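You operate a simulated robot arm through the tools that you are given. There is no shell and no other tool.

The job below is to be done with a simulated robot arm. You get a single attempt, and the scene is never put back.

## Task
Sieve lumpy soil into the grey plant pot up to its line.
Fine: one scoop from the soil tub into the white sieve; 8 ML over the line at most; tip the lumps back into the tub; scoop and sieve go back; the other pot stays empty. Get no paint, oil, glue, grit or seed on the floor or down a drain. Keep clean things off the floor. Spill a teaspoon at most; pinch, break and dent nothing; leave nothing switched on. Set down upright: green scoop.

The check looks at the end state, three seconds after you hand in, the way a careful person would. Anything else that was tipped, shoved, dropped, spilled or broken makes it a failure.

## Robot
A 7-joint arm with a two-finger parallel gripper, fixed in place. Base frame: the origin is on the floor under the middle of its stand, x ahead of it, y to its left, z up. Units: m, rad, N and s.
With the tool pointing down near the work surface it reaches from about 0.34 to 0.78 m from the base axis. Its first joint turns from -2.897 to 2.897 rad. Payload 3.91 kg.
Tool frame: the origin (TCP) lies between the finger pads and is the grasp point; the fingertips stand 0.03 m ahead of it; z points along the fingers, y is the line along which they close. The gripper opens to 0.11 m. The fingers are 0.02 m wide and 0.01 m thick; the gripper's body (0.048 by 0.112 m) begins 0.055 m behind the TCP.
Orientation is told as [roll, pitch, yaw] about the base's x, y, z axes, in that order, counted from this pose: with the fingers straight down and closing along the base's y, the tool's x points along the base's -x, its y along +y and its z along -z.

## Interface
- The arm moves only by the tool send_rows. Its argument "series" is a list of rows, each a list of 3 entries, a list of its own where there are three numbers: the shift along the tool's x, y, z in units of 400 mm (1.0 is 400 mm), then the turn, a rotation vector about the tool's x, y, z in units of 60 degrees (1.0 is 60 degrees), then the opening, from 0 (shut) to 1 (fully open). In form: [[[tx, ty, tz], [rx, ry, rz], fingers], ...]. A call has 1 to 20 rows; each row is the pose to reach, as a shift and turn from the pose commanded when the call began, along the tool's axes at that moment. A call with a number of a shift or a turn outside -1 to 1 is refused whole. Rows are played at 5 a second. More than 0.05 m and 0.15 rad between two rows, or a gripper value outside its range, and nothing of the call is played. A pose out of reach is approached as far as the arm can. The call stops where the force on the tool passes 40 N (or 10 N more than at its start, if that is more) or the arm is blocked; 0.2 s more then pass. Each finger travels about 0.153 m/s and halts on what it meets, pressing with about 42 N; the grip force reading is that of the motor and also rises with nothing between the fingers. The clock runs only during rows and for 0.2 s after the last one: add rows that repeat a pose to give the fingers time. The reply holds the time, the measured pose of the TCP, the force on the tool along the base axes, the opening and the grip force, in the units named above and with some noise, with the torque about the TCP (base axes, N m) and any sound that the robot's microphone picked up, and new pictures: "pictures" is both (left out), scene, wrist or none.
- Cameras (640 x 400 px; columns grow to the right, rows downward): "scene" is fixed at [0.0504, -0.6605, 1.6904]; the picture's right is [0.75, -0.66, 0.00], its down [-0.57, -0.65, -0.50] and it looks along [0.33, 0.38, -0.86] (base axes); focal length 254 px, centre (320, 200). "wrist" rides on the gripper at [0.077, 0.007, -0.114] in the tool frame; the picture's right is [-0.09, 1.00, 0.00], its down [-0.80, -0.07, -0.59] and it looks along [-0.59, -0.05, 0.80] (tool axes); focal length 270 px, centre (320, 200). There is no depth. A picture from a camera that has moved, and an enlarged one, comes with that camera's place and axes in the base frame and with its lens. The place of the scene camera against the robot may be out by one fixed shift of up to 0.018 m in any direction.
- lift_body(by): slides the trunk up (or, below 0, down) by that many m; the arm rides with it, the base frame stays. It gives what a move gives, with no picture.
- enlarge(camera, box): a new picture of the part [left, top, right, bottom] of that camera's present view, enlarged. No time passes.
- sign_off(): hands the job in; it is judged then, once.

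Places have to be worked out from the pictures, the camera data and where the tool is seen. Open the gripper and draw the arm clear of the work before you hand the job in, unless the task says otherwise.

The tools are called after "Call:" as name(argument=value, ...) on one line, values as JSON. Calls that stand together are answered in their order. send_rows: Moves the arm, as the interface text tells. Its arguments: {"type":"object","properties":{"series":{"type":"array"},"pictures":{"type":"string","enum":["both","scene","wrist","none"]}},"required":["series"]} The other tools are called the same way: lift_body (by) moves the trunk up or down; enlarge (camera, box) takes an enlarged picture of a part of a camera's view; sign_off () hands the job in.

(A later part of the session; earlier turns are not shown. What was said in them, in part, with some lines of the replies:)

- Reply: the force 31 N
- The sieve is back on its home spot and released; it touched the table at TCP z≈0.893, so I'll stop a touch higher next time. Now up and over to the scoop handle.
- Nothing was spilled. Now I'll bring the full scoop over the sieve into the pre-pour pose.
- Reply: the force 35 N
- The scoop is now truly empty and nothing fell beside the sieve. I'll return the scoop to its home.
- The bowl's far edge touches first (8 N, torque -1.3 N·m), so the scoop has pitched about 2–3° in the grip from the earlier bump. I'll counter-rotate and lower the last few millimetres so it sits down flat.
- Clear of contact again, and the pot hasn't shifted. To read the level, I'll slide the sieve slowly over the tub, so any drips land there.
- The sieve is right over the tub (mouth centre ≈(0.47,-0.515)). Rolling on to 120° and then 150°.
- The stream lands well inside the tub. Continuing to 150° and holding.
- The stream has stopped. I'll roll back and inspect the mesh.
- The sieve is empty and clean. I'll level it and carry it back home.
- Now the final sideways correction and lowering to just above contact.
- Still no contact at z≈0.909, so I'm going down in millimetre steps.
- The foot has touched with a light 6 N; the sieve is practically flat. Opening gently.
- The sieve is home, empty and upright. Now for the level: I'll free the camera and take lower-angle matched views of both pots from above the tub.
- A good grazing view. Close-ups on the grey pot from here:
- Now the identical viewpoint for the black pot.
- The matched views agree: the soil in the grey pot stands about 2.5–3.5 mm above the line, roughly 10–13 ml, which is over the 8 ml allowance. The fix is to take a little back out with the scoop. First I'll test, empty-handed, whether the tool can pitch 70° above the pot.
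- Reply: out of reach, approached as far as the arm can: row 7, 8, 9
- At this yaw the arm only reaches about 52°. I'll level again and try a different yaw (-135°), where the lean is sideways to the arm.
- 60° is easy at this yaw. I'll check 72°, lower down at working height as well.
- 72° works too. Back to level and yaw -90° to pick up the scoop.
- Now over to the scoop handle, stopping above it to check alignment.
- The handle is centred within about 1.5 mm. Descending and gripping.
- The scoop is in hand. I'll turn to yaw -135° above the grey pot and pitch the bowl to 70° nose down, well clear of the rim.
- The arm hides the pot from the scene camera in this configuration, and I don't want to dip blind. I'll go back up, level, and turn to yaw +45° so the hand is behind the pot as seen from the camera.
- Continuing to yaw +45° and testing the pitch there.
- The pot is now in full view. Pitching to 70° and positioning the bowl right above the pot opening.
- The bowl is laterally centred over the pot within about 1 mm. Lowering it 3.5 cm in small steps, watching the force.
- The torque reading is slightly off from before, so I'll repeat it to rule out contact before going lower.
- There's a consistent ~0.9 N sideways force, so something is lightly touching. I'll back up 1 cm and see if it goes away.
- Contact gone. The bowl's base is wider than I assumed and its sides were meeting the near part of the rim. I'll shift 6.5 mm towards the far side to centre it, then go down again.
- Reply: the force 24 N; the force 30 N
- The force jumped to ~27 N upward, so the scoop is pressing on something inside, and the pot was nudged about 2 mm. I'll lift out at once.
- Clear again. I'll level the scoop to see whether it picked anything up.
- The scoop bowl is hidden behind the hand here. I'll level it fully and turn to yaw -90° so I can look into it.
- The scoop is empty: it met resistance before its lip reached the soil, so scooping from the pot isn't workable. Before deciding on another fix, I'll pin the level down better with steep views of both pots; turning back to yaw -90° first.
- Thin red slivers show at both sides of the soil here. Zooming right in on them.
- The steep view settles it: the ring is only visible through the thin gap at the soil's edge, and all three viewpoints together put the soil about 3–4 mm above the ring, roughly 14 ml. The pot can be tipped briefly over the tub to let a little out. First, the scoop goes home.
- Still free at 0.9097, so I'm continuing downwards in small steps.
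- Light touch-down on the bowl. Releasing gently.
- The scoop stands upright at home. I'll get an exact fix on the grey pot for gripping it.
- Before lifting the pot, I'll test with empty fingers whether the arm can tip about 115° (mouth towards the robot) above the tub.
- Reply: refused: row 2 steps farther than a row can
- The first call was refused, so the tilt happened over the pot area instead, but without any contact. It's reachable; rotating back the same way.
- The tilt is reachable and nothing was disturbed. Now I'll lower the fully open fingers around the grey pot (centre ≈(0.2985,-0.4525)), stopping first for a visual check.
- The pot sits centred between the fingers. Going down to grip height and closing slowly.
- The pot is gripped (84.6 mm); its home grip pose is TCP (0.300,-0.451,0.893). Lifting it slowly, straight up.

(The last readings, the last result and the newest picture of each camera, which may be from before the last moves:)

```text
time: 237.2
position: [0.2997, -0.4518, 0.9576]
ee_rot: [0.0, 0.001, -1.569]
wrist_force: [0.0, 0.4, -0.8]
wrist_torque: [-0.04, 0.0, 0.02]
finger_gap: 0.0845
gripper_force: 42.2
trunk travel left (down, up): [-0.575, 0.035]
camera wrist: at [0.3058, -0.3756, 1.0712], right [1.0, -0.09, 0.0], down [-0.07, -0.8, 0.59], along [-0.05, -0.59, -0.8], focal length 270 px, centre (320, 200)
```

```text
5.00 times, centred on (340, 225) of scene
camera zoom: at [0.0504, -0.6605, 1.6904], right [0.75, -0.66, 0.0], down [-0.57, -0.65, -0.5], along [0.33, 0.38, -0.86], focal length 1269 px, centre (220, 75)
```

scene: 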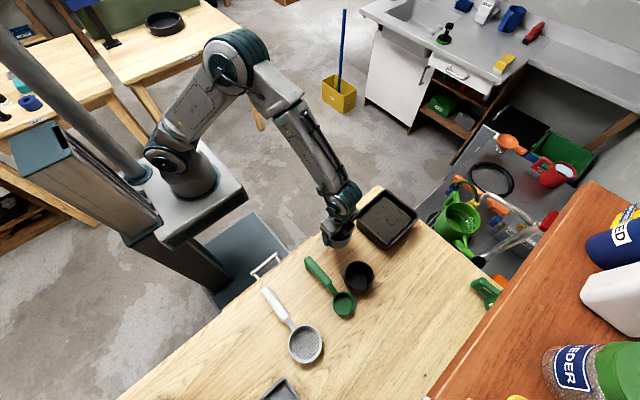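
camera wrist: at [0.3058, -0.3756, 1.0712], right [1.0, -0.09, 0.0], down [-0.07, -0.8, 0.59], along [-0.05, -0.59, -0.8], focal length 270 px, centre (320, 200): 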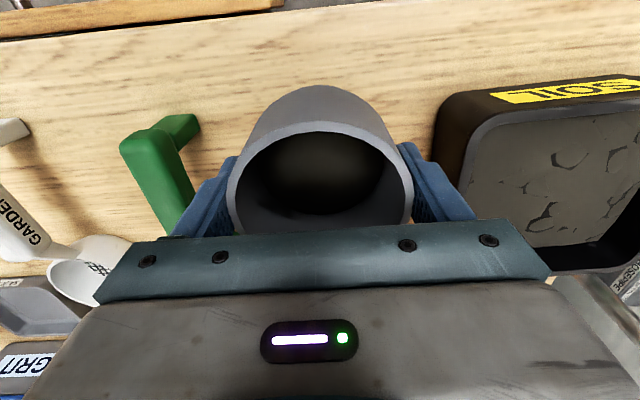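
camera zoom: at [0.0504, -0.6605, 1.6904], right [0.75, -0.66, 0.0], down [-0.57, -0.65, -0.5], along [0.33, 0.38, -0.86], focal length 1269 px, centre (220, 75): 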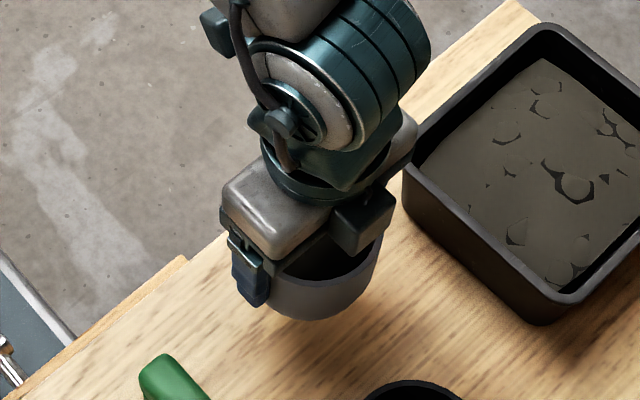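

The pot is lifted and steady, and the wrist camera can see into it the whole time, which will show the level directly. Moving it up and over the tub.

Call:
send_rows(series=[[[0, 0, -0.05], [0, 0, 0], 0.7], [[0, 0, -0.15], [0, 0, 0], 0.7], [[0, 0, -0.26], [0, 0, 0], 0.7], [[0, 0.03, -0.36], [0, 0, 0], 0.7], [[-0.035, 0.1, -0.43], [0, 0, 0], 0.7], [[-0.07, 0.19, -0.4325], [0, 0, 0], 0.7], [[-0.1, 0.28, -0.4325], [0, 0, 0], 0.7], [[-0.13, 0.37, -0.4325], [0, 0, 0], 0.7], [[-0.147, 0.425, -0.4325], [0, 0, 0], 0.7], [[-0.147, 0.425, -0.4325], [0, 0, 0], 0.7]], pictures="both")

Call:
enlarge(camera="wrist", box=[220, 110, 420, 235])

Call:
enlarge(camera="scene", box=[330, 130, 450, 240])

```text
time: 239.4
position: [0.4697, -0.5112, 1.1296]
ee_rot: [0.0, -0.001, -1.571]
wrist_force: [-0.1, 0.4, -1.3]
wrist_torque: [0.01, 0.0, 0.01]
finger_gap: 0.0845
gripper_force: 42.7
trunk travel left (down, up): [-0.575, 0.035]
camera wrist: at [0.4762, -0.4347, 1.2445], right [1.0, -0.09, 0.0], down [-0.07, -0.8, 0.59], along [-0.05, -0.59, -0.8], focal length 270 px, centre (320, 200)
```

scene: 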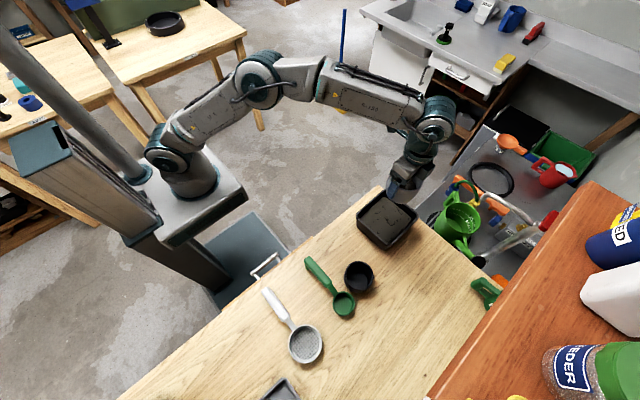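
wrist: 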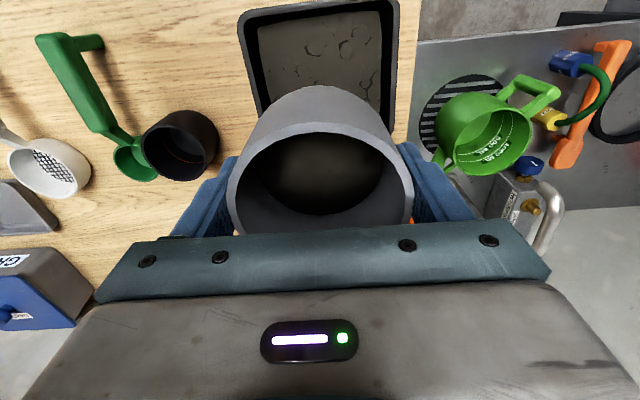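

```text
3.20 times, centred on (320, 172) of wrist
camera zoom: at [0.4762, -0.4347, 1.2445], right [1.0, -0.09, 0.0], down [-0.07, -0.8, 0.59], along [-0.05, -0.59, -0.8], focal length 865 px, centre (320, 288)
```

zoom: 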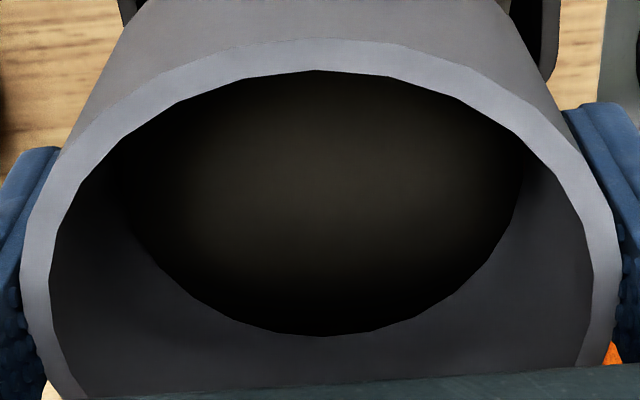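

```text
3.64 times, centred on (390, 185) of scene
camera zoom: at [0.0504, -0.6605, 1.6904], right [0.75, -0.66, 0.0], down [-0.57, -0.65, -0.5], along [0.33, 0.38, -0.86], focal length 923 px, centre (66, 254)
```

zoom: 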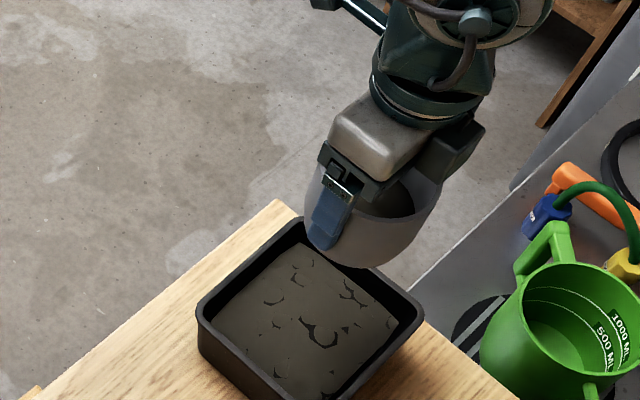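

Soil and rim are clearly visible in hand. I'll tip 60° first and check that the pot doesn't slip in the grip.

Call:
send_rows(series=[[[0, 0, 0], [0, -0.125, 0], 0.7], [[0, 0, 0], [0, -0.25, 0], 0.7], [[0, 0, 0], [0, -0.375, 0], 0.7], [[0, 0, 0], [0, -0.5, 0], 0.7], [[0, 0, 0], [0, -0.625, 0], 0.7], [[0, 0, 0], [0, -0.75, 0], 0.7], [[0, 0, 0], [0, -0.875, 0], 0.7], [[0, 0, 0], [0, -1.0, 0], 0.7]], pictures="both")

Call:
enlarge(camera="wrist", box=[220, 110, 420, 235])

Call:
enlarge(camera="scene", box=[320, 130, 450, 250])

```text
time: 241.2
position: [0.4709, -0.5103, 1.1308]
ee_rot: [0.001, -1.048, -1.568]
wrist_force: [0.1, 0.1, -1.1]
wrist_torque: [-0.01, -0.05, 0.0]
finger_gap: 0.0845
gripper_force: 41.3
trunk travel left (down, up): [-0.575, 0.035]
camera wrist: at [0.4769, -0.3726, 1.1206], right [1.0, -0.04, 0.08], down [-0.07, 0.12, 0.99], along [-0.05, -0.99, 0.11], focal length 270 px, centre (320, 200)
```

scene: 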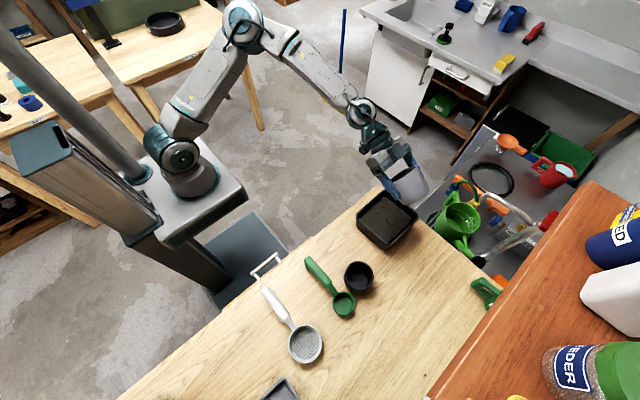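
wrist: 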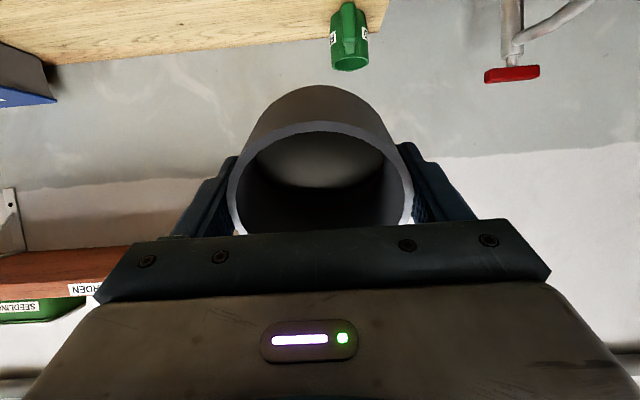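

```text
3.20 times, centred on (320, 172) of wrist
camera zoom: at [0.4769, -0.3726, 1.1206], right [1.0, -0.04, 0.08], down [-0.07, 0.12, 0.99], along [-0.05, -0.99, 0.11], focal length 865 px, centre (320, 288)
```

zoom: 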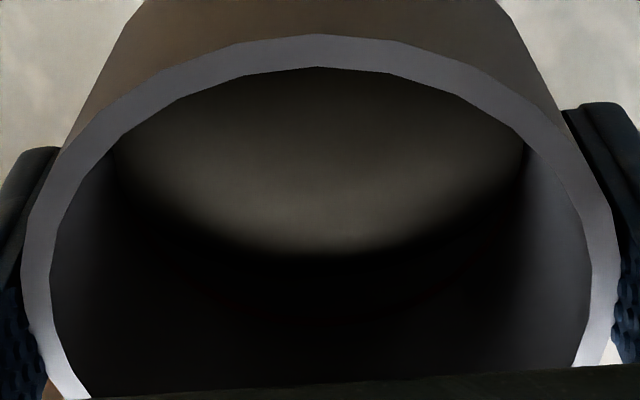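

```text
3.33 times, centred on (385, 190) of scene
camera zoom: at [0.0504, -0.6605, 1.6904], right [0.75, -0.66, 0.0], down [-0.57, -0.65, -0.5], along [0.33, 0.38, -0.86], focal length 846 px, centre (103, 233)
```

zoom: 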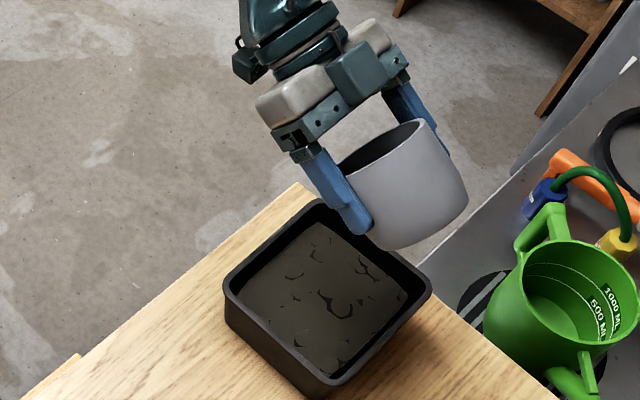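

The pot tilts rigidly with the hand. Continuing to 90°, with a look for any stream.

Call:
send_rows(series=[[[0, 0, 0], [0, -0.125, 0], 0.7], [[0, 0, 0], [0, -0.25, 0], 0.7], [[0, 0, 0], [0, -0.375, 0], 0.7], [[0, 0, 0], [0, -0.5, 0], 0.7]], pictures="both")

Call:
enlarge(camera="scene", box=[320, 130, 450, 250])

Call:
enlarge(camera="wrist", box=[220, 110, 420, 235])

```text
time: 242.2
position: [0.4704, -0.5115, 1.1309]
ee_rot: [3.037, -1.568, 1.677]
wrist_force: [-0.4, -0.1, -1.2]
wrist_torque: [0.01, 0.01, -0.02]
finger_gap: 0.0846
gripper_force: 42.0
trunk travel left (down, up): [-0.575, 0.035]
camera wrist: at [0.4765, -0.3965, 1.0526], right [1.0, 0.0, 0.09], down [-0.07, 0.6, 0.8], along [-0.05, -0.8, 0.59], focal length 270 px, centre (320, 200)
```

scene: 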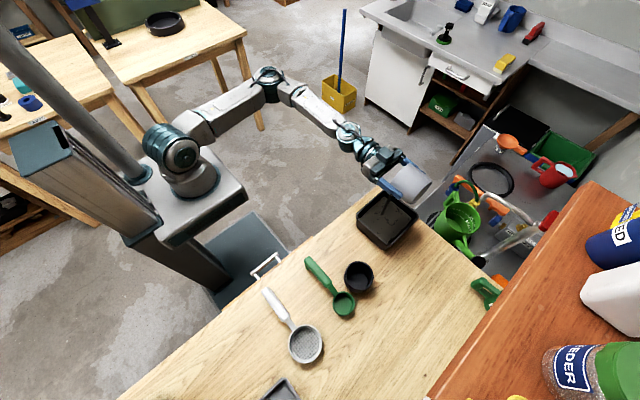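
wrist: 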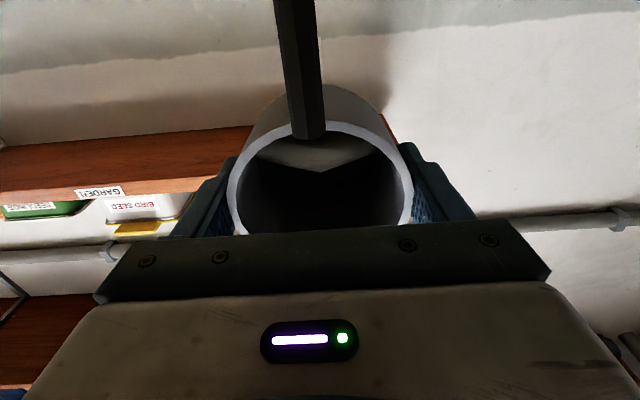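

```text
3.33 times, centred on (385, 190) of scene
camera zoom: at [0.0504, -0.6605, 1.6904], right [0.75, -0.66, 0.0], down [-0.57, -0.65, -0.5], along [0.33, 0.38, -0.86], focal length 846 px, centre (103, 233)
```

zoom: 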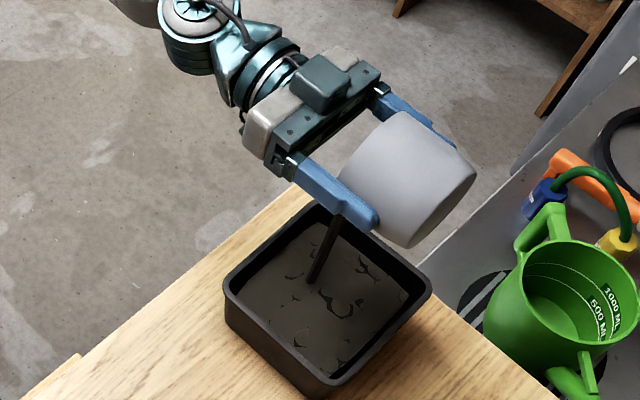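

```text
3.20 times, centred on (320, 172) of wrist
camera zoom: at [0.4765, -0.3965, 1.0526], right [1.0, 0.0, 0.09], down [-0.07, 0.6, 0.8], along [-0.05, -0.8, 0.59], focal length 865 px, centre (320, 288)
```

zoom: 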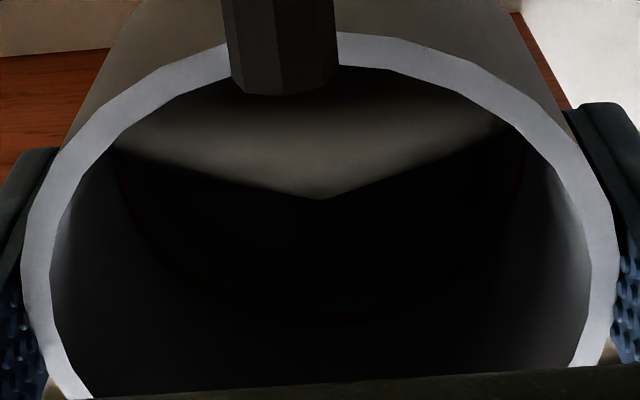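

Soil is already streaming into the tub at 90°. Tipping back upright immediately.

Call:
send_rows(series=[[[0, 0, 0], [0, 0.142, 0], 0.7], [[0, 0, 0], [0, 0.284, 0], 0.7], [[0, 0, 0], [0, 0.426, 0], 0.7], [[0, 0, 0], [0, 0.568, 0], 0.7], [[0, 0, 0], [0, 0.71, 0], 0.7], [[0, 0, 0], [0, 0.852, 0], 0.7], [[0, 0, 0], [0, 0.99, 0], 0.7]], pictures="both")

Call:
enlarge(camera="wrist", box=[220, 110, 420, 235])

Call:
enlarge(camera="scene", box=[320, 130, 450, 250])

```text
time: 243.8
position: [0.4697, -0.5109, 1.1298]
ee_rot: [-0.002, -0.533, -1.571]
wrist_force: [-0.7, 0.3, -1.8]
wrist_torque: [0.01, -0.03, -0.04]
finger_gap: 0.0845
gripper_force: 42.0
trunk travel left (down, up): [-0.575, 0.035]
camera wrist: at [0.4754, -0.3873, 1.1893], right [1.0, -0.08, 0.04], down [-0.07, -0.39, 0.92], along [-0.05, -0.92, -0.39], focal length 270 px, centre (320, 200)
```

scene: 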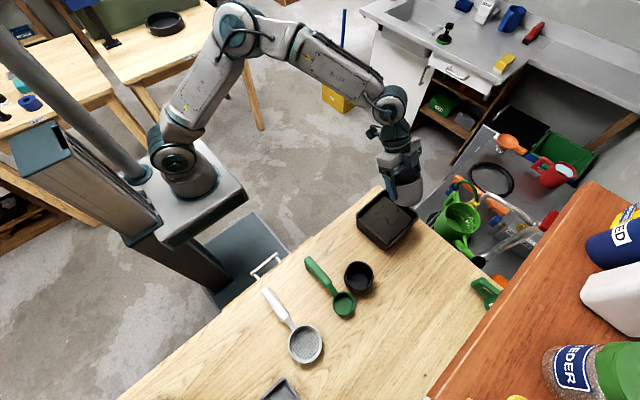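
wrist: 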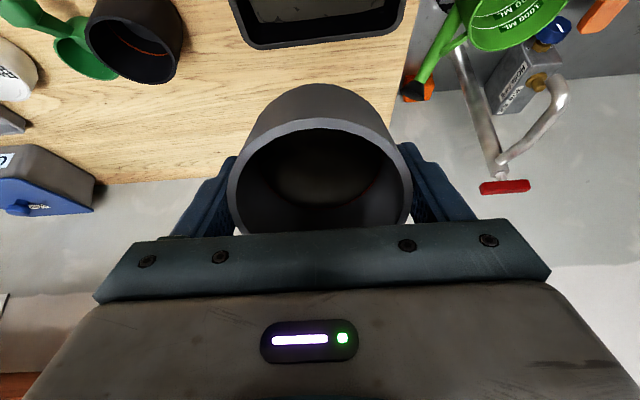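

```text
3.20 times, centred on (320, 172) of wrist
camera zoom: at [0.4754, -0.3873, 1.1893], right [1.0, -0.08, 0.04], down [-0.07, -0.39, 0.92], along [-0.05, -0.92, -0.39], focal length 865 px, centre (320, 288)
```

zoom: 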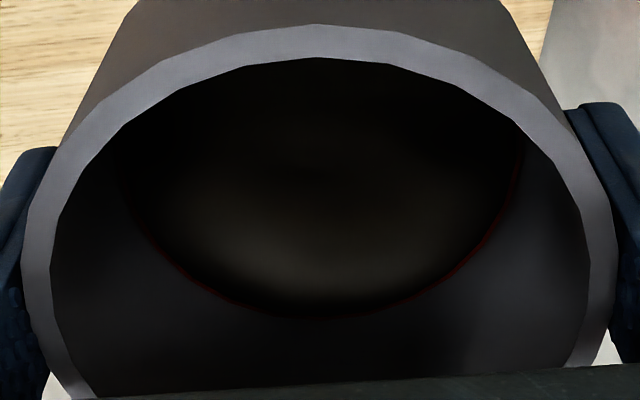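

```text
3.33 times, centred on (385, 190) of scene
camera zoom: at [0.0504, -0.6605, 1.6904], right [0.75, -0.66, 0.0], down [-0.57, -0.65, -0.5], along [0.33, 0.38, -0.86], focal length 846 px, centre (103, 233)
```

zoom: 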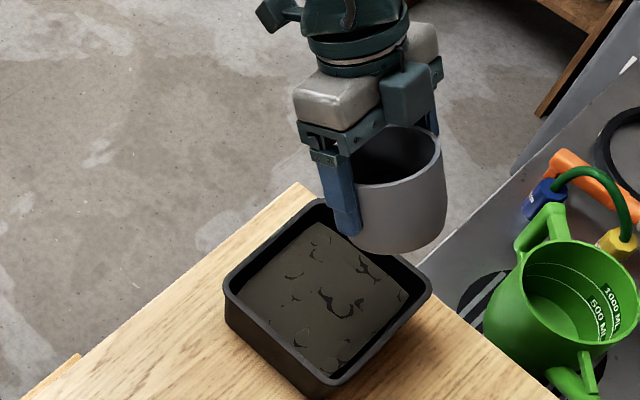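

The red line has reappeared right at the soil edge. Levelling the pot completely for a proper reading.

Call:
send_rows(series=[[[0, 0, 0], [0, 0.125, 0], 0.7], [[0, 0, 0], [0, 0.25, 0], 0.7], [[0, 0, 0], [0, 0.375, 0], 0.7], [[0, 0, 0], [0, 0.51, 0], 0.7], [[0, 0, 0], [0, 0.51, 0], 0.7], [[0, 0, 0], [0, 0.51, 0], 0.7]], pictures="both")

Call:
enlarge(camera="wrist", box=[220, 110, 420, 235])

Call:
enlarge(camera="wrist", box=[300, 195, 340, 220])

Call:
enlarge(camera="wrist", box=[348, 180, 388, 205])

```text
time: 245.2
position: [0.4694, -0.5109, 1.1302]
ee_rot: [0.001, 0.002, -1.571]
wrist_force: [0.2, 0.0, -1.1]
wrist_torque: [0.0, 0.0, 0.0]
finger_gap: 0.0845
gripper_force: 41.9
trunk travel left (down, up): [-0.575, 0.035]
camera wrist: at [0.4762, -0.4344, 1.2444], right [1.0, -0.09, 0.0], down [-0.07, -0.8, 0.59], along [-0.05, -0.59, -0.81], focal length 270 px, centre (320, 200)
```

scene: 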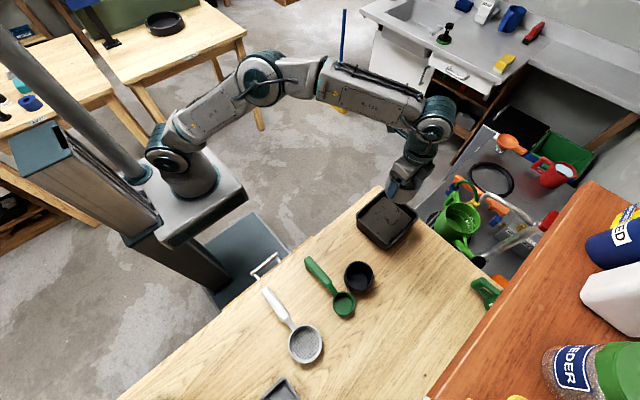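
wrist: 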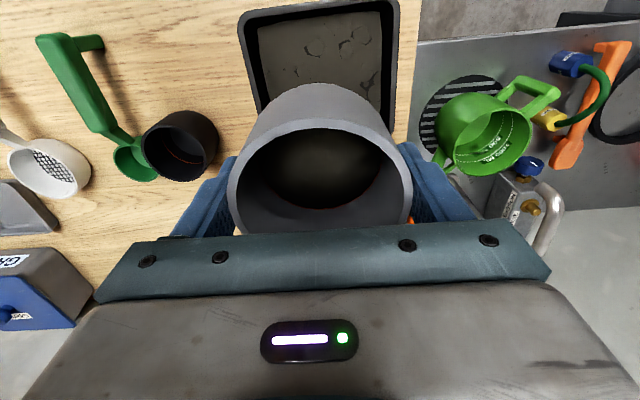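

```text
3.20 times, centred on (320, 172) of wrist
camera zoom: at [0.4762, -0.4344, 1.2444], right [1.0, -0.09, 0.0], down [-0.07, -0.8, 0.59], along [-0.05, -0.59, -0.81], focal length 865 px, centre (320, 288)
```

zoom: 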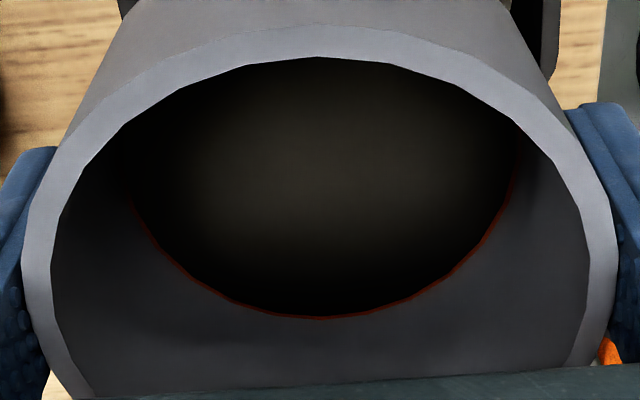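

```text
16.00 times, centred on (320, 208) of wrist
camera zoom: at [0.4762, -0.4344, 1.2444], right [1.0, -0.09, 0.0], down [-0.07, -0.8, 0.59], along [-0.05, -0.59, -0.81], focal length 4325 px, centre (320, 80)
```

zoom: 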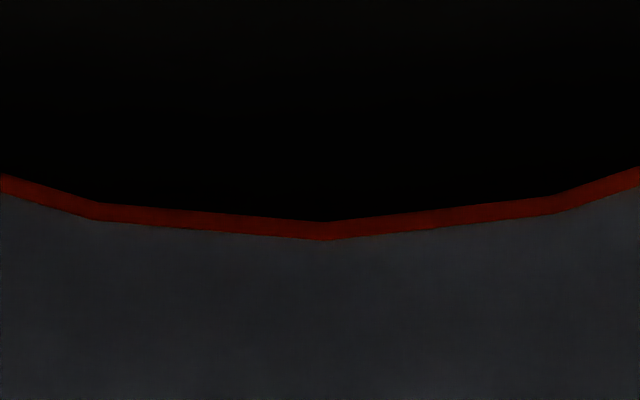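

```text
16.00 times, centred on (368, 192) of wrist
camera zoom: at [0.4762, -0.4344, 1.2444], right [1.0, -0.09, 0.0], down [-0.07, -0.8, 0.59], along [-0.05, -0.59, -0.81], focal length 4325 px, centre (-448, 320)
```

zoom: 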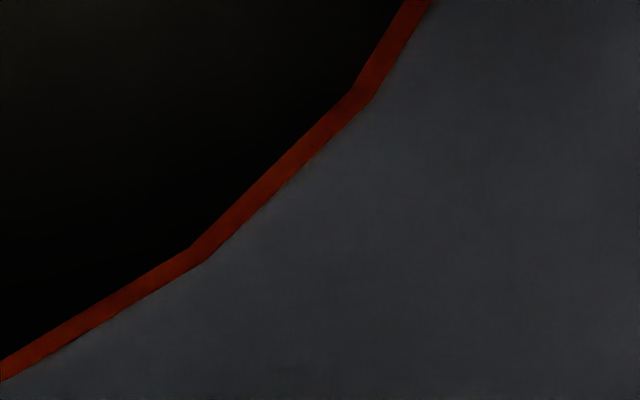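

About half of the ring's thickness now shows above the soil, so the level is at the line (0–2 ml). The pot slid about 4.7 mm down in the fingers but is still upright; I'll carry it back, allowing for that offset when setting it down.

Call:
send_rows(series=[[[0.01, -0.03, 0], [0, 0, 0], 0.7], [[0.03, -0.09, 0], [0, 0, 0], 0.7], [[0.06, -0.17, 0], [0, 0, 0], 0.7], [[0.09, -0.26, 0], [0, 0, 0], 0.7], [[0.12, -0.34, 0], [0, 0, 0], 0.7], [[0.138, -0.4, 0], [0, 0, 0], 0.7], [[0.147, -0.425, 0], [0, 0, 0], 0.7], [[0.147, -0.425, 0.05], [0, 0, 0], 0.7], [[0.147, -0.425, 0.13], [0, 0, 0], 0.7], [[0.147, -0.425, 0.22], [0, 0, 0], 0.7], [[0.147, -0.425, 0.31], [0, 0, 0], 0.7], [[0.147, -0.425, 0.4], [0, 0, 0], 0.7], [[0.147, -0.425, 0.46], [0, 0, 0], 0.7], [[0.147, -0.425, 0.5], [0, 0, 0], 0.7], [[0.147, -0.425, 0.5], [0, 0, 0], 0.7]], pictures="both")

Call:
enlarge(camera="scene", box=[300, 195, 380, 265])

Call:
enlarge(camera="wrist", box=[220, 110, 420, 235])

```text
time: 248.4
position: [0.3004, -0.4527, 0.9292]
ee_rot: [-0.002, 0.0, -1.57]
wrist_force: [-0.7, 0.3, -1.3]
wrist_torque: [0.03, 0.0, 0.02]
finger_gap: 0.0843
gripper_force: 41.8
trunk travel left (down, up): [-0.575, 0.035]
camera wrist: at [0.3066, -0.376, 1.0434], right [1.0, -0.09, 0.0], down [-0.07, -0.8, 0.59], along [-0.05, -0.59, -0.8], focal length 270 px, centre (320, 200)
```

scene: 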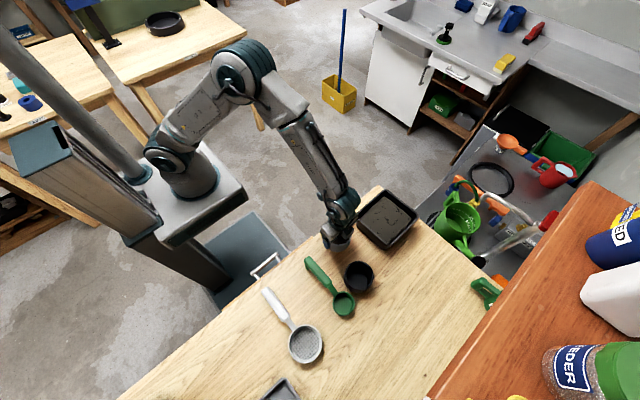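
wrist: 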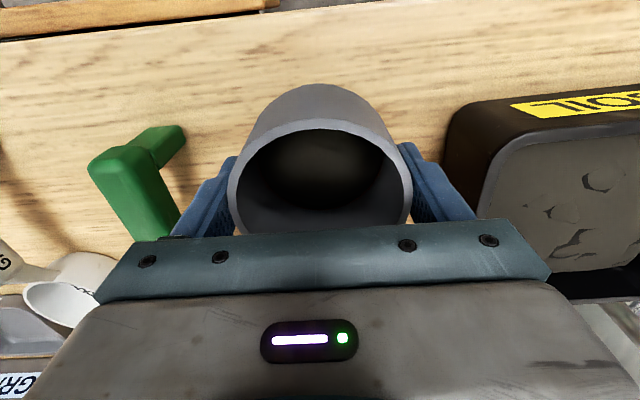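

```text
5.71 times, centred on (340, 230) of scene
camera zoom: at [0.0504, -0.6605, 1.6904], right [0.75, -0.66, 0.0], down [-0.57, -0.65, -0.5], along [0.33, 0.38, -0.86], focal length 1450 px, centre (206, 29)
```

zoom: 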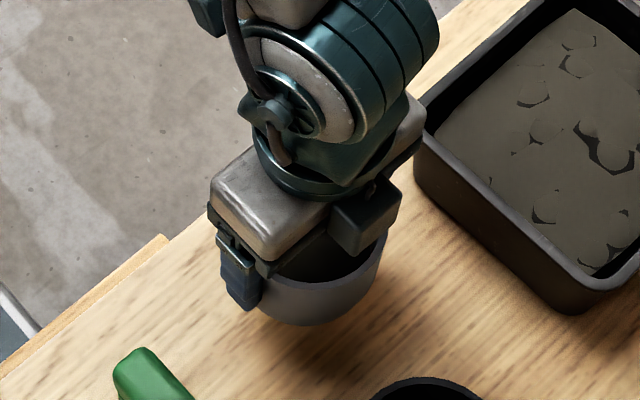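

```text
3.20 times, centred on (320, 172) of wrist
camera zoom: at [0.3066, -0.376, 1.0434], right [1.0, -0.09, 0.0], down [-0.07, -0.8, 0.59], along [-0.05, -0.59, -0.8], focal length 865 px, centre (320, 288)
```

zoom: 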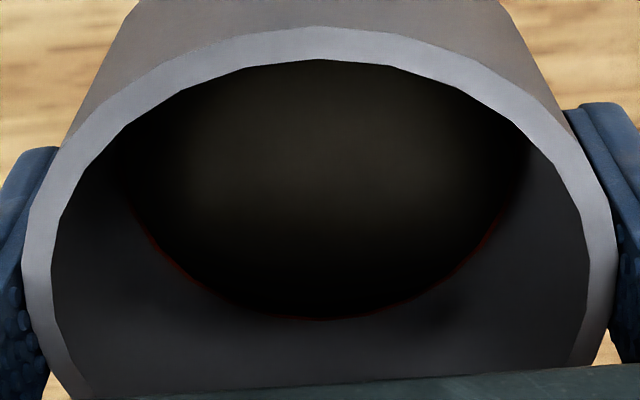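

Back over its spot. Lowering to just above the table, then in fine steps until it touches.

Call:
send_rows(series=[[[0, 0, 0.02], [0, 0, 0], 0.7], [[0, 0, 0.04], [0, 0, 0], 0.7], [[0, 0, 0.055], [0, 0, 0], 0.7], [[0, 0, 0.0625], [0, 0, 0], 0.7], [[0, 0, 0.0625], [0, 0, 0], 0.7]], pictures="none")

Call:
send_rows(series=[[[0, 0, 0.005], [0, 0, 0], 0.7], [[0, 0, 0.005], [0, 0, 0], 0.7]], pictures="none")

Call:
send_rows(series=[[[0, 0, 0.003], [0, 0, 0], 0.7], [[0, 0, 0.003], [0, 0, 0], 0.7]], pictures="none")

```text
time: 249.6
position: [0.2985, -0.4532, 0.9049]
ee_rot: [0.001, -0.001, -1.57]
wrist_force: [-0.5, 0.9, -0.8]
wrist_torque: [-0.02, -0.01, 0.02]
finger_gap: 0.0845
gripper_force: 42.0
trunk travel left (down, up): [-0.575, 0.035]
```

```text
time: 250.2
position: [0.2989, -0.4514, 0.9021]
ee_rot: [-0.001, 0.001, -1.57]
wrist_force: [-0.4, 0.5, -1.6]
wrist_torque: [0.0, 0.01, 0.02]
finger_gap: 0.0845
gripper_force: 42.3
trunk travel left (down, up): [-0.575, 0.035]
```

```text
time: 250.8
position: [0.2999, -0.4522, 0.9024]
ee_rot: [-0.001, 0.001, -1.571]
wrist_force: [0.2, -1.0, -1.1]
wrist_torque: [0.05, -0.01, -0.02]
finger_gap: 0.0844
gripper_force: 42.9
trunk travel left (down, up): [-0.575, 0.035]
```

Call:
send_rows(series=[[[0, 0, 0.003], [0, 0, 0], 0.7], [[0, 0, 0.006], [0, 0, 0], 0.7], [[0, 0, 0.006], [0, 0, 0], 0.7]], pictures="none")

Call:
send_rows(series=[[[0, 0, 0.003], [0, 0, 0], 0.7], [[0, 0, 0.003], [0, 0, 0], 0.7]], pictures="none")

```text
time: 251.6
position: [0.3006, -0.4529, 0.8992]
ee_rot: [0.002, -0.001, -1.571]
wrist_force: [-0.7, 0.6, -1.1]
wrist_torque: [-0.02, 0.01, 0.0]
finger_gap: 0.0846
gripper_force: 41.8
trunk travel left (down, up): [-0.575, 0.035]
```

```text
time: 252.2
position: [0.2997, -0.4524, 0.8983]
ee_rot: [-0.001, -0.001, -1.569]
wrist_force: [-0.4, -0.3, -1.1]
wrist_torque: [0.0, -0.03, -0.04]
finger_gap: 0.0844
gripper_force: 42.2
trunk travel left (down, up): [-0.575, 0.035]
```

Call:
send_rows(series=[[[0, 0, 0.003], [0, 0, 0], 0.7], [[0, 0, 0.003], [0, 0, 0], 0.7]], pictures="none")

Call:
send_rows(series=[[[0, 0, 0.003], [0, 0, 0], 0.7], [[0, 0, 0.003], [0, 0, 0], 0.7]], pictures="scene")

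Call:
enlarge(camera="scene", box=[310, 210, 370, 265])

```text
time: 252.8
position: [0.3002, -0.4524, 0.8982]
ee_rot: [0.002, -0.001, -1.571]
wrist_force: [1.4, -0.6, 5.6]
wrist_torque: [-0.09, -0.34, -0.02]
finger_gap: 0.0845
gripper_force: 42.5
trunk travel left (down, up): [-0.575, 0.035]
```

```text
time: 253.4
position: [0.3001, -0.4521, 0.8964]
ee_rot: [0.001, -0.004, -1.571]
wrist_force: [2.3, -1.5, 17.2]
wrist_torque: [0.01, -0.75, -0.03]
finger_gap: 0.0849
gripper_force: 41.6
trunk travel left (down, up): [-0.575, 0.035]
```

scene: 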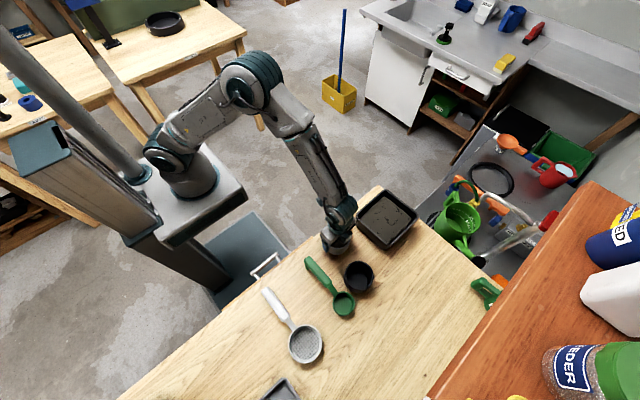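

```text
7.27 times, centred on (340, 238) of scene
camera zoom: at [0.0504, -0.6605, 1.6904], right [0.75, -0.66, 0.0], down [-0.57, -0.65, -0.5], along [0.33, 0.38, -0.86], focal length 1846 px, centre (174, -73)
```

zoom: 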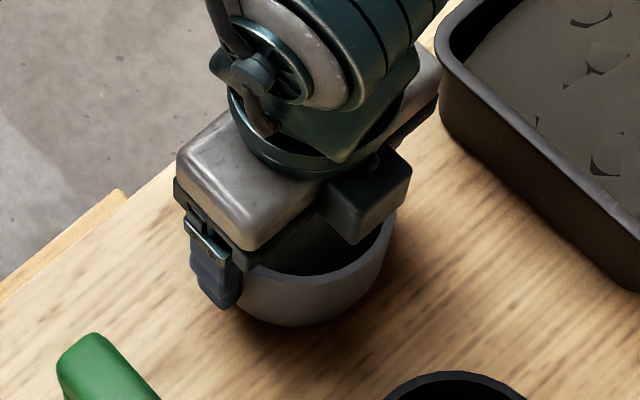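

The pot is on the table. I'll back off half a millimetre and open the fingers gently.

Call:
send_rows(series=[[[0, 0, -0.001], [0, 0, 0], 0.7], [[0, 0, -0.001], [0, 0, 0], 0.77], [[0, 0, -0.001], [0, 0, 0], 0.8], [[0, 0, -0.001], [0, 0, 0], 0.86], [[0, 0, -0.001], [0, 0, 0], 0.93], [[0, 0, -0.001], [0, 0, 0], 1.0], [[0, 0, -0.001], [0, 0, 0], 1.0]], pictures="both")

Call:
enlarge(camera="wrist", box=[200, 60, 440, 230])

```text
time: 255.0
position: [0.3, -0.4515, 0.8969]
ee_rot: [0.0, 0.001, -1.571]
wrist_force: [-0.5, -0.1, -0.3]
wrist_torque: [0.02, -0.03, -0.01]
finger_gap: 0.11
gripper_force: 0.1
trunk travel left (down, up): [-0.575, 0.035]
camera wrist: at [0.3059, -0.3748, 1.0105], right [1.0, -0.09, 0.0], down [-0.07, -0.8, 0.59], along [-0.05, -0.59, -0.8], focal length 270 px, centre (320, 200)
```

scene: 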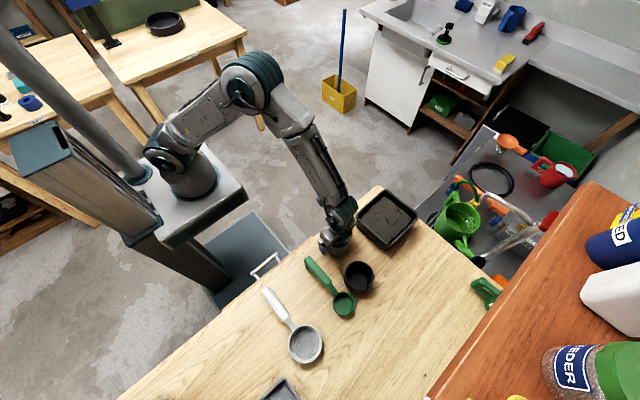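
wrist: 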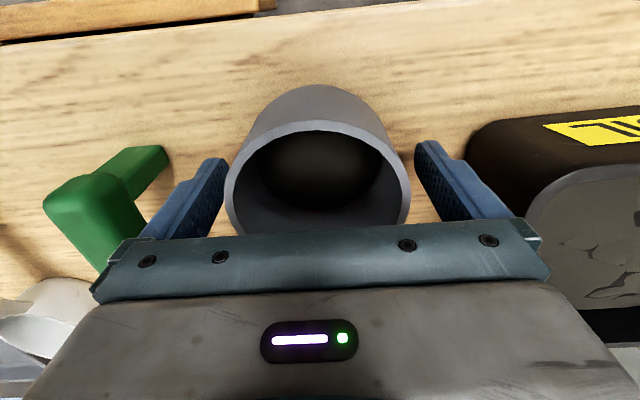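

```text
2.35 times, centred on (320, 145) of wrist
camera zoom: at [0.3059, -0.3748, 1.0105], right [1.0, -0.09, 0.0], down [-0.07, -0.8, 0.59], along [-0.05, -0.59, -0.8], focal length 636 px, centre (320, 329)
```

zoom: 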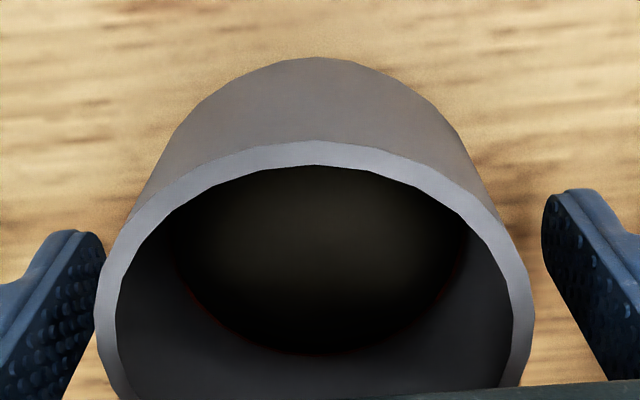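

Released and standing upright, with the red line visible around the soil edge. Raising straight up and clear of the pot.

Call:
send_rows(series=[[[0, 0, -0.04], [0, 0, 0], 1.0], [[0, 0, -0.1], [0, 0, 0], 1.0], [[0, 0, -0.18], [0, 0, 0], 1.0], [[0, 0, -0.28], [0, 0, 0], 1.0], [[0, 0, -0.38], [0, 0, 0], 1.0], [[0, 0, -0.43], [0, 0, 0], 1.0], [[0, 0, -0.43], [0, 0, 0], 1.0]], pictures="both")

Call:
enlarge(camera="scene", box=[318, 219, 358, 259])

Call:
enlarge(camera="wrist", box=[260, 50, 400, 150])

```text
time: 256.6
position: [0.3004, -0.4526, 1.0667]
ee_rot: [0.0, -0.001, -1.57]
wrist_force: [-0.5, 0.5, -0.8]
wrist_torque: [-0.03, 0.03, 0.02]
finger_gap: 0.1104
gripper_force: 0.1
trunk travel left (down, up): [-0.575, 0.035]
camera wrist: at [0.3061, -0.3761, 1.1813], right [1.0, -0.09, 0.0], down [-0.07, -0.8, 0.59], along [-0.05, -0.59, -0.8], focal length 270 px, centre (320, 200)
```

scene: 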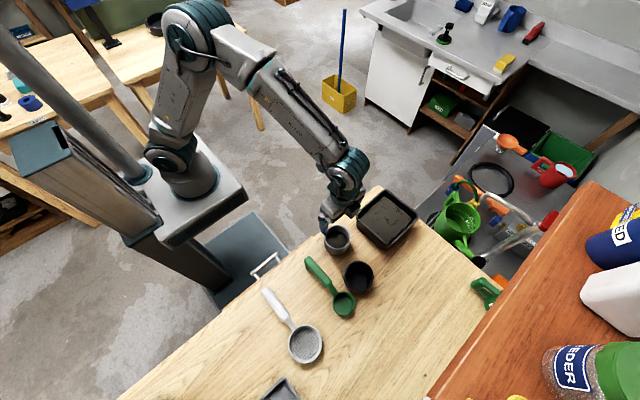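
wrist: 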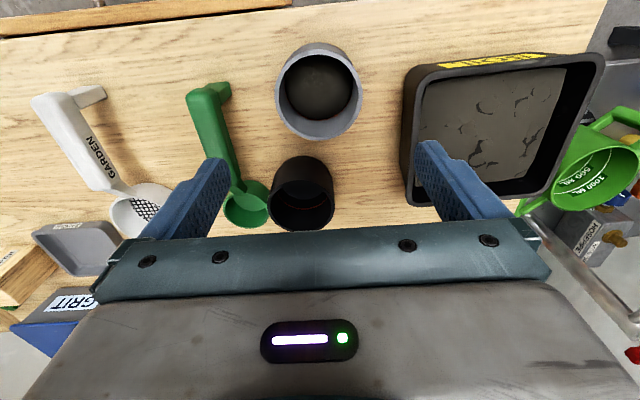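

```text
10.00 times, centred on (338, 239) of scene
camera zoom: at [0.0504, -0.6605, 1.6904], right [0.75, -0.66, 0.0], down [-0.57, -0.65, -0.5], along [0.33, 0.38, -0.86], focal length 2538 px, centre (140, -190)
```

zoom: 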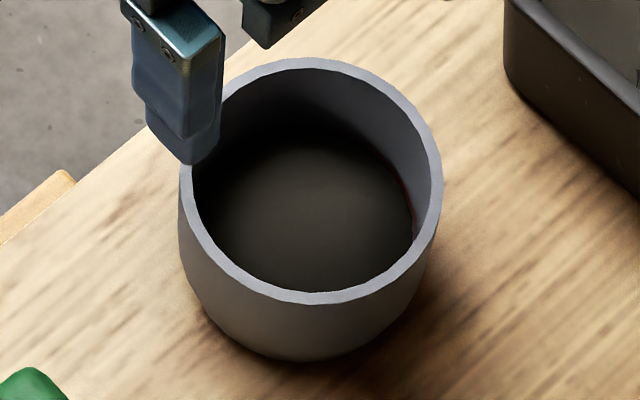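

```text
4.00 times, centred on (330, 100) of wrist
camera zoom: at [0.3061, -0.3761, 1.1813], right [1.0, -0.09, 0.0], down [-0.07, -0.8, 0.59], along [-0.05, -0.59, -0.8], focal length 1081 px, centre (280, 600)
```

zoom: 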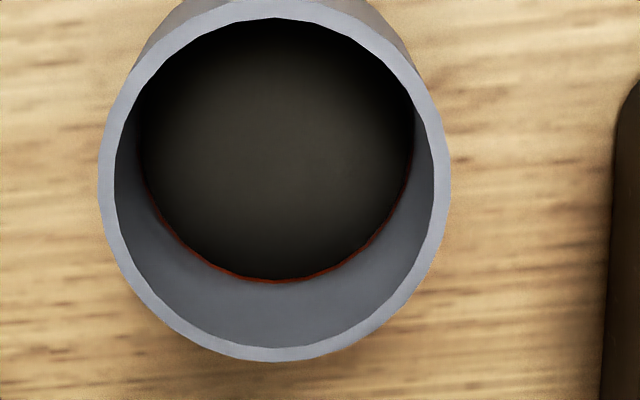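

The pot is back within about 3 mm of where it started, and the ring is visible all round. I'll repeat the matched grazing view to judge the level exactly.

Call:
send_rows(series=[[[0.015, 0.09, 0], [0, 0, 0], 0.8], [[0.035, 0.2, 0.02], [0, 0, 0], 0.7], [[0.055, 0.31, 0.05], [0, 0, 0], 0.6], [[0.075, 0.42, 0.09], [0, 0, 0], 0.6], [[0.09, 0.52, 0.12], [0, 0, 0], 0.6], [[0.102, 0.601, 0.149], [0, 0, 0], 0.6], [[0.102, 0.601, 0.149], [0, 0, 0], 0.6]], pictures="wrist")

Call:
enlarge(camera="wrist", box=[0, 140, 112, 240])

Call:
enlarge(camera="wrist", box=[78, 180, 118, 205])

Call:
enlarge(camera="wrist", box=[50, 162, 90, 187])

```text
time: 258.2
position: [0.5393, -0.4125, 1.007]
ee_rot: [0.001, 0.0, -1.571]
wrist_force: [1.0, 0.4, 1.3]
wrist_torque: [-0.01, -0.06, 0.0]
finger_gap: 0.066
gripper_force: 0.0
trunk travel left (down, up): [-0.575, 0.035]
camera wrist: at [0.5452, -0.3352, 1.122], right [1.0, -0.09, 0.0], down [-0.07, -0.8, 0.59], along [-0.05, -0.59, -0.8], focal length 270 px, centre (320, 200)
```

wrist: 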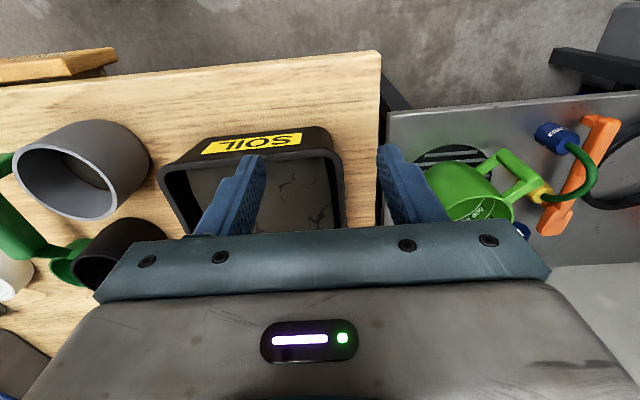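

```text
4.00 times, centred on (56, 190) of wrist
camera zoom: at [0.5452, -0.3352, 1.122], right [1.0, -0.09, 0.0], down [-0.07, -0.8, 0.59], along [-0.05, -0.59, -0.8], focal length 1081 px, centre (1376, 240)
```

zoom: 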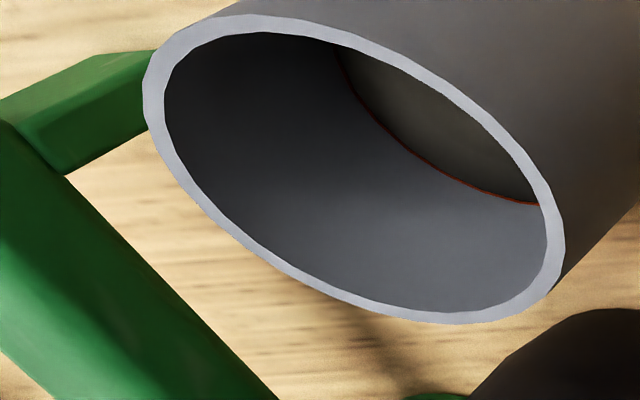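

```text
16.00 times, centred on (98, 192) of wrist
camera zoom: at [0.5452, -0.3352, 1.122], right [1.0, -0.09, 0.0], down [-0.07, -0.8, 0.59], along [-0.05, -0.59, -0.8], focal length 4325 px, centre (3872, 320)
```

zoom: 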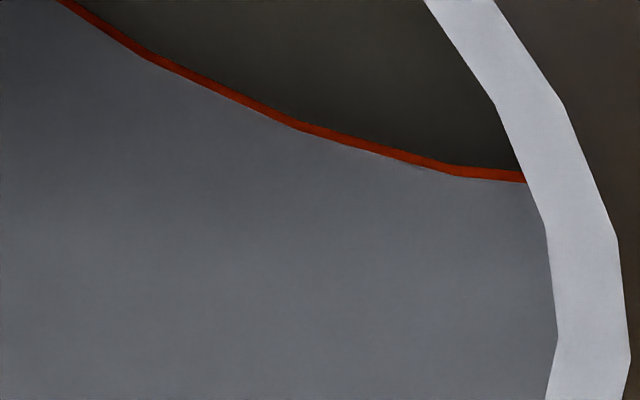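

```text
16.00 times, centred on (70, 174) of wrist
camera zoom: at [0.5452, -0.3352, 1.122], right [1.0, -0.09, 0.0], down [-0.07, -0.8, 0.59], along [-0.05, -0.59, -0.8], focal length 4325 px, centre (4320, 608)
```

zoom: 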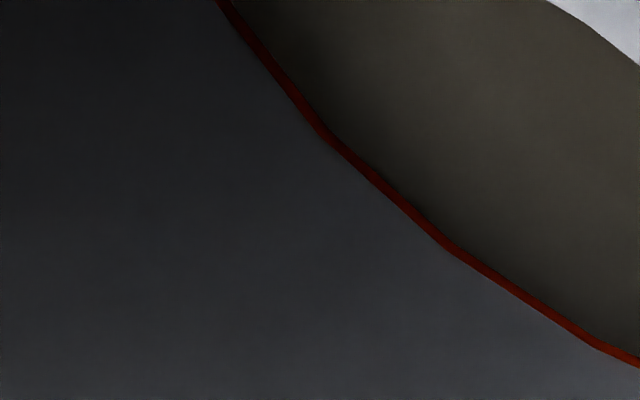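

About 40% of the ring's height shows above the soil, so the level is roughly 2 ml above the line's centre, well within the allowance. Now I'll draw the arm up and clear and check the whole scene for spills or displaced items.

Call:
send_rows(series=[[[0, 0, -0.11], [0, 0, 0], 0.6], [[0, 0, -0.22], [0, 0, 0], 0.6], [[0, 0, -0.33], [0, 0, 0], 0.7], [[0, 0, -0.44], [0, 0, 0], 0.8], [[0, -0.05, -0.54], [0, 0, 0], 0.9], [[0.04, -0.15, -0.6], [0, 0, 0], 1.0], [[0.09, -0.26, -0.6], [0, 0, 0], 1.0], [[0.14, -0.37, -0.6], [0, 0, 0], 1.0], [[0.18, -0.48, -0.6], [0, 0, 0], 1.0], [[0.2, -0.57, -0.6], [0, 0, 0], 1.0], [[0.2, -0.57, -0.6], [0, 0, 0], 1.0]], pictures="both")

Call:
enlarge(camera="scene", box=[300, 180, 440, 310])

Call:
enlarge(camera="scene", box=[230, 270, 390, 400])

Call:
enlarge(camera="scene", box=[390, 170, 560, 330])

Call:
enlarge(camera="scene", box=[180, 180, 340, 310])

```text
time: 260.6
position: [0.3102, -0.3335, 1.2498]
ee_rot: [-0.001, 0.001, -1.571]
wrist_force: [0.1, -0.1, -0.2]
wrist_torque: [-0.03, 0.03, -0.01]
finger_gap: 0.1098
gripper_force: 0.0
trunk travel left (down, up): [-0.575, 0.035]
camera wrist: at [0.3168, -0.2564, 1.3638], right [1.0, -0.09, 0.0], down [-0.07, -0.8, 0.59], along [-0.05, -0.59, -0.8], focal length 270 px, centre (320, 200)
```

scene: 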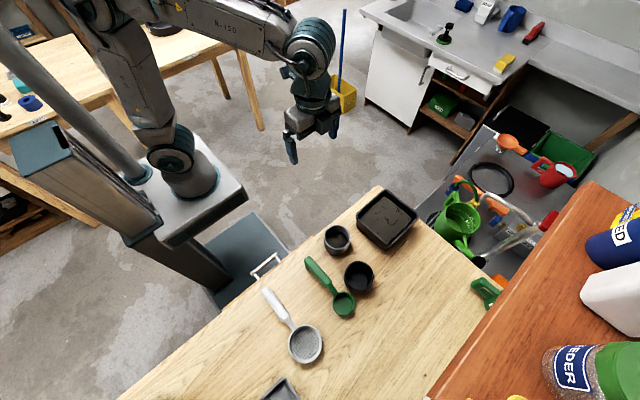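
wrist: 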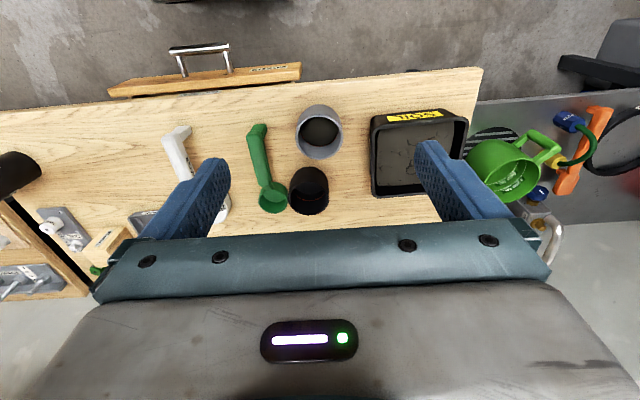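

```text
3.08 times, centred on (370, 245) of scene
camera zoom: at [0.0504, -0.6605, 1.6904], right [0.75, -0.66, 0.0], down [-0.57, -0.65, -0.5], along [0.33, 0.38, -0.86], focal length 781 px, centre (166, 62)
```

zoom: 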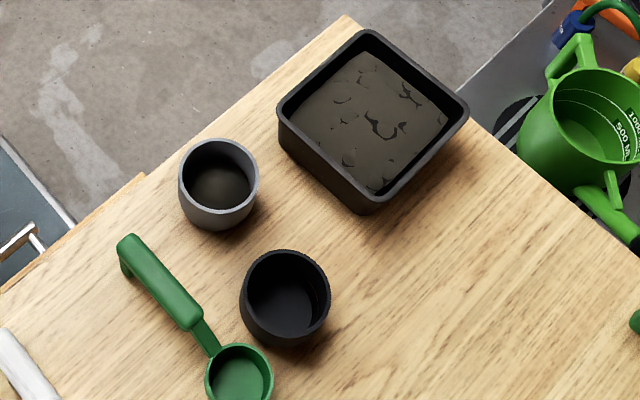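

```text
3.08 times, centred on (310, 335) of scene
camera zoom: at [0.0504, -0.6605, 1.6904], right [0.75, -0.66, 0.0], down [-0.57, -0.65, -0.5], along [0.33, 0.38, -0.86], focal length 781 px, centre (351, -215)
```

zoom: 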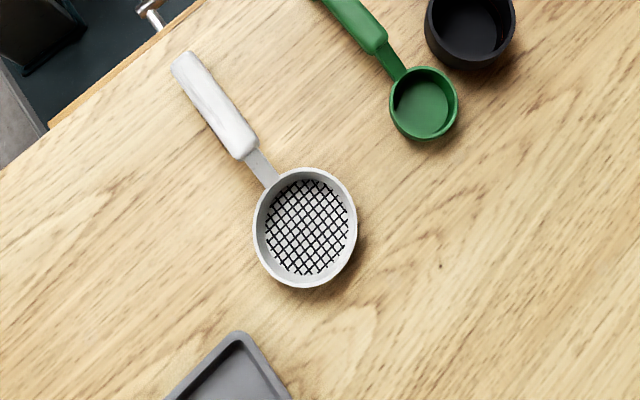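

```text
2.50 times, centred on (475, 250) of scene
camera zoom: at [0.0504, -0.6605, 1.6904], right [0.75, -0.66, 0.0], down [-0.57, -0.65, -0.5], along [0.33, 0.38, -0.86], focal length 634 px, centre (-68, 75)
```

zoom: 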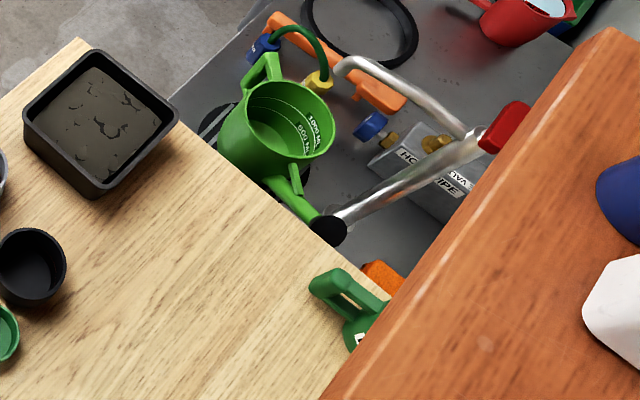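

```text
3.08 times, centred on (260, 245) of scene
camera zoom: at [0.0504, -0.6605, 1.6904], right [0.75, -0.66, 0.0], down [-0.57, -0.65, -0.5], along [0.33, 0.38, -0.86], focal length 781 px, centre (505, 62)
```

zoom: 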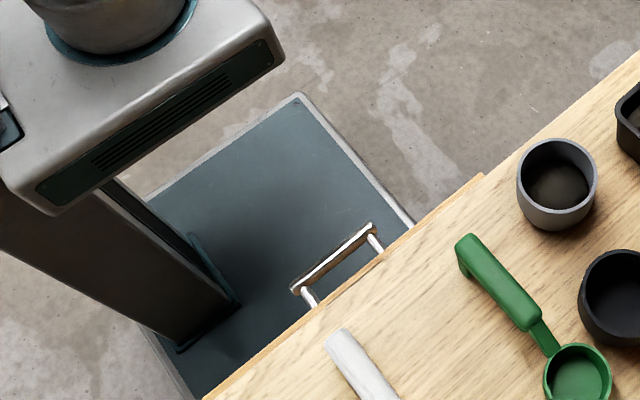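

The tub, scoop, sieve, both pots and the table are clean and in place. The black pot is empty, the grey pot's soil stands at its line, the scoop and sieve are upright at their home spots, and the gripper is open and well clear. Handing in.

Call:
sign_off()

```text
The job is handed in.
```

The grey pot is filled with sieved soil to its line. By camera measurement the level is about 2 ml above it, against the 8 ml allowed. The job is handed in, but no result has come back yet.

- **Soil:** I took one scoop from the tub and sieved it. The lumps and leftover soil went back into the tub.
- **Overfill corrected:** The first sieving went roughly 14 ml over the line. I tried to take some out with the scoop, but it met resistance and came up empty. I then picked up the pot, tipped it briefly over the tub until the line showed again, and set it back.
- **Pot position:** The grey pot now stands within about 3 mm of where it started.
- **Bumps:** The scoop's foot pressed on the sieve's handle at about 34 N. The sieve touched the pot rim lightly, and the scoop pressed inside the pot at about 27 N. I saw no damage afterwards.
- **Final state:** The scoop and sieve are empty and upright at their own spots, and the black pot is empty. I saw no spills on the table, and the gripper is open and clear of the work.
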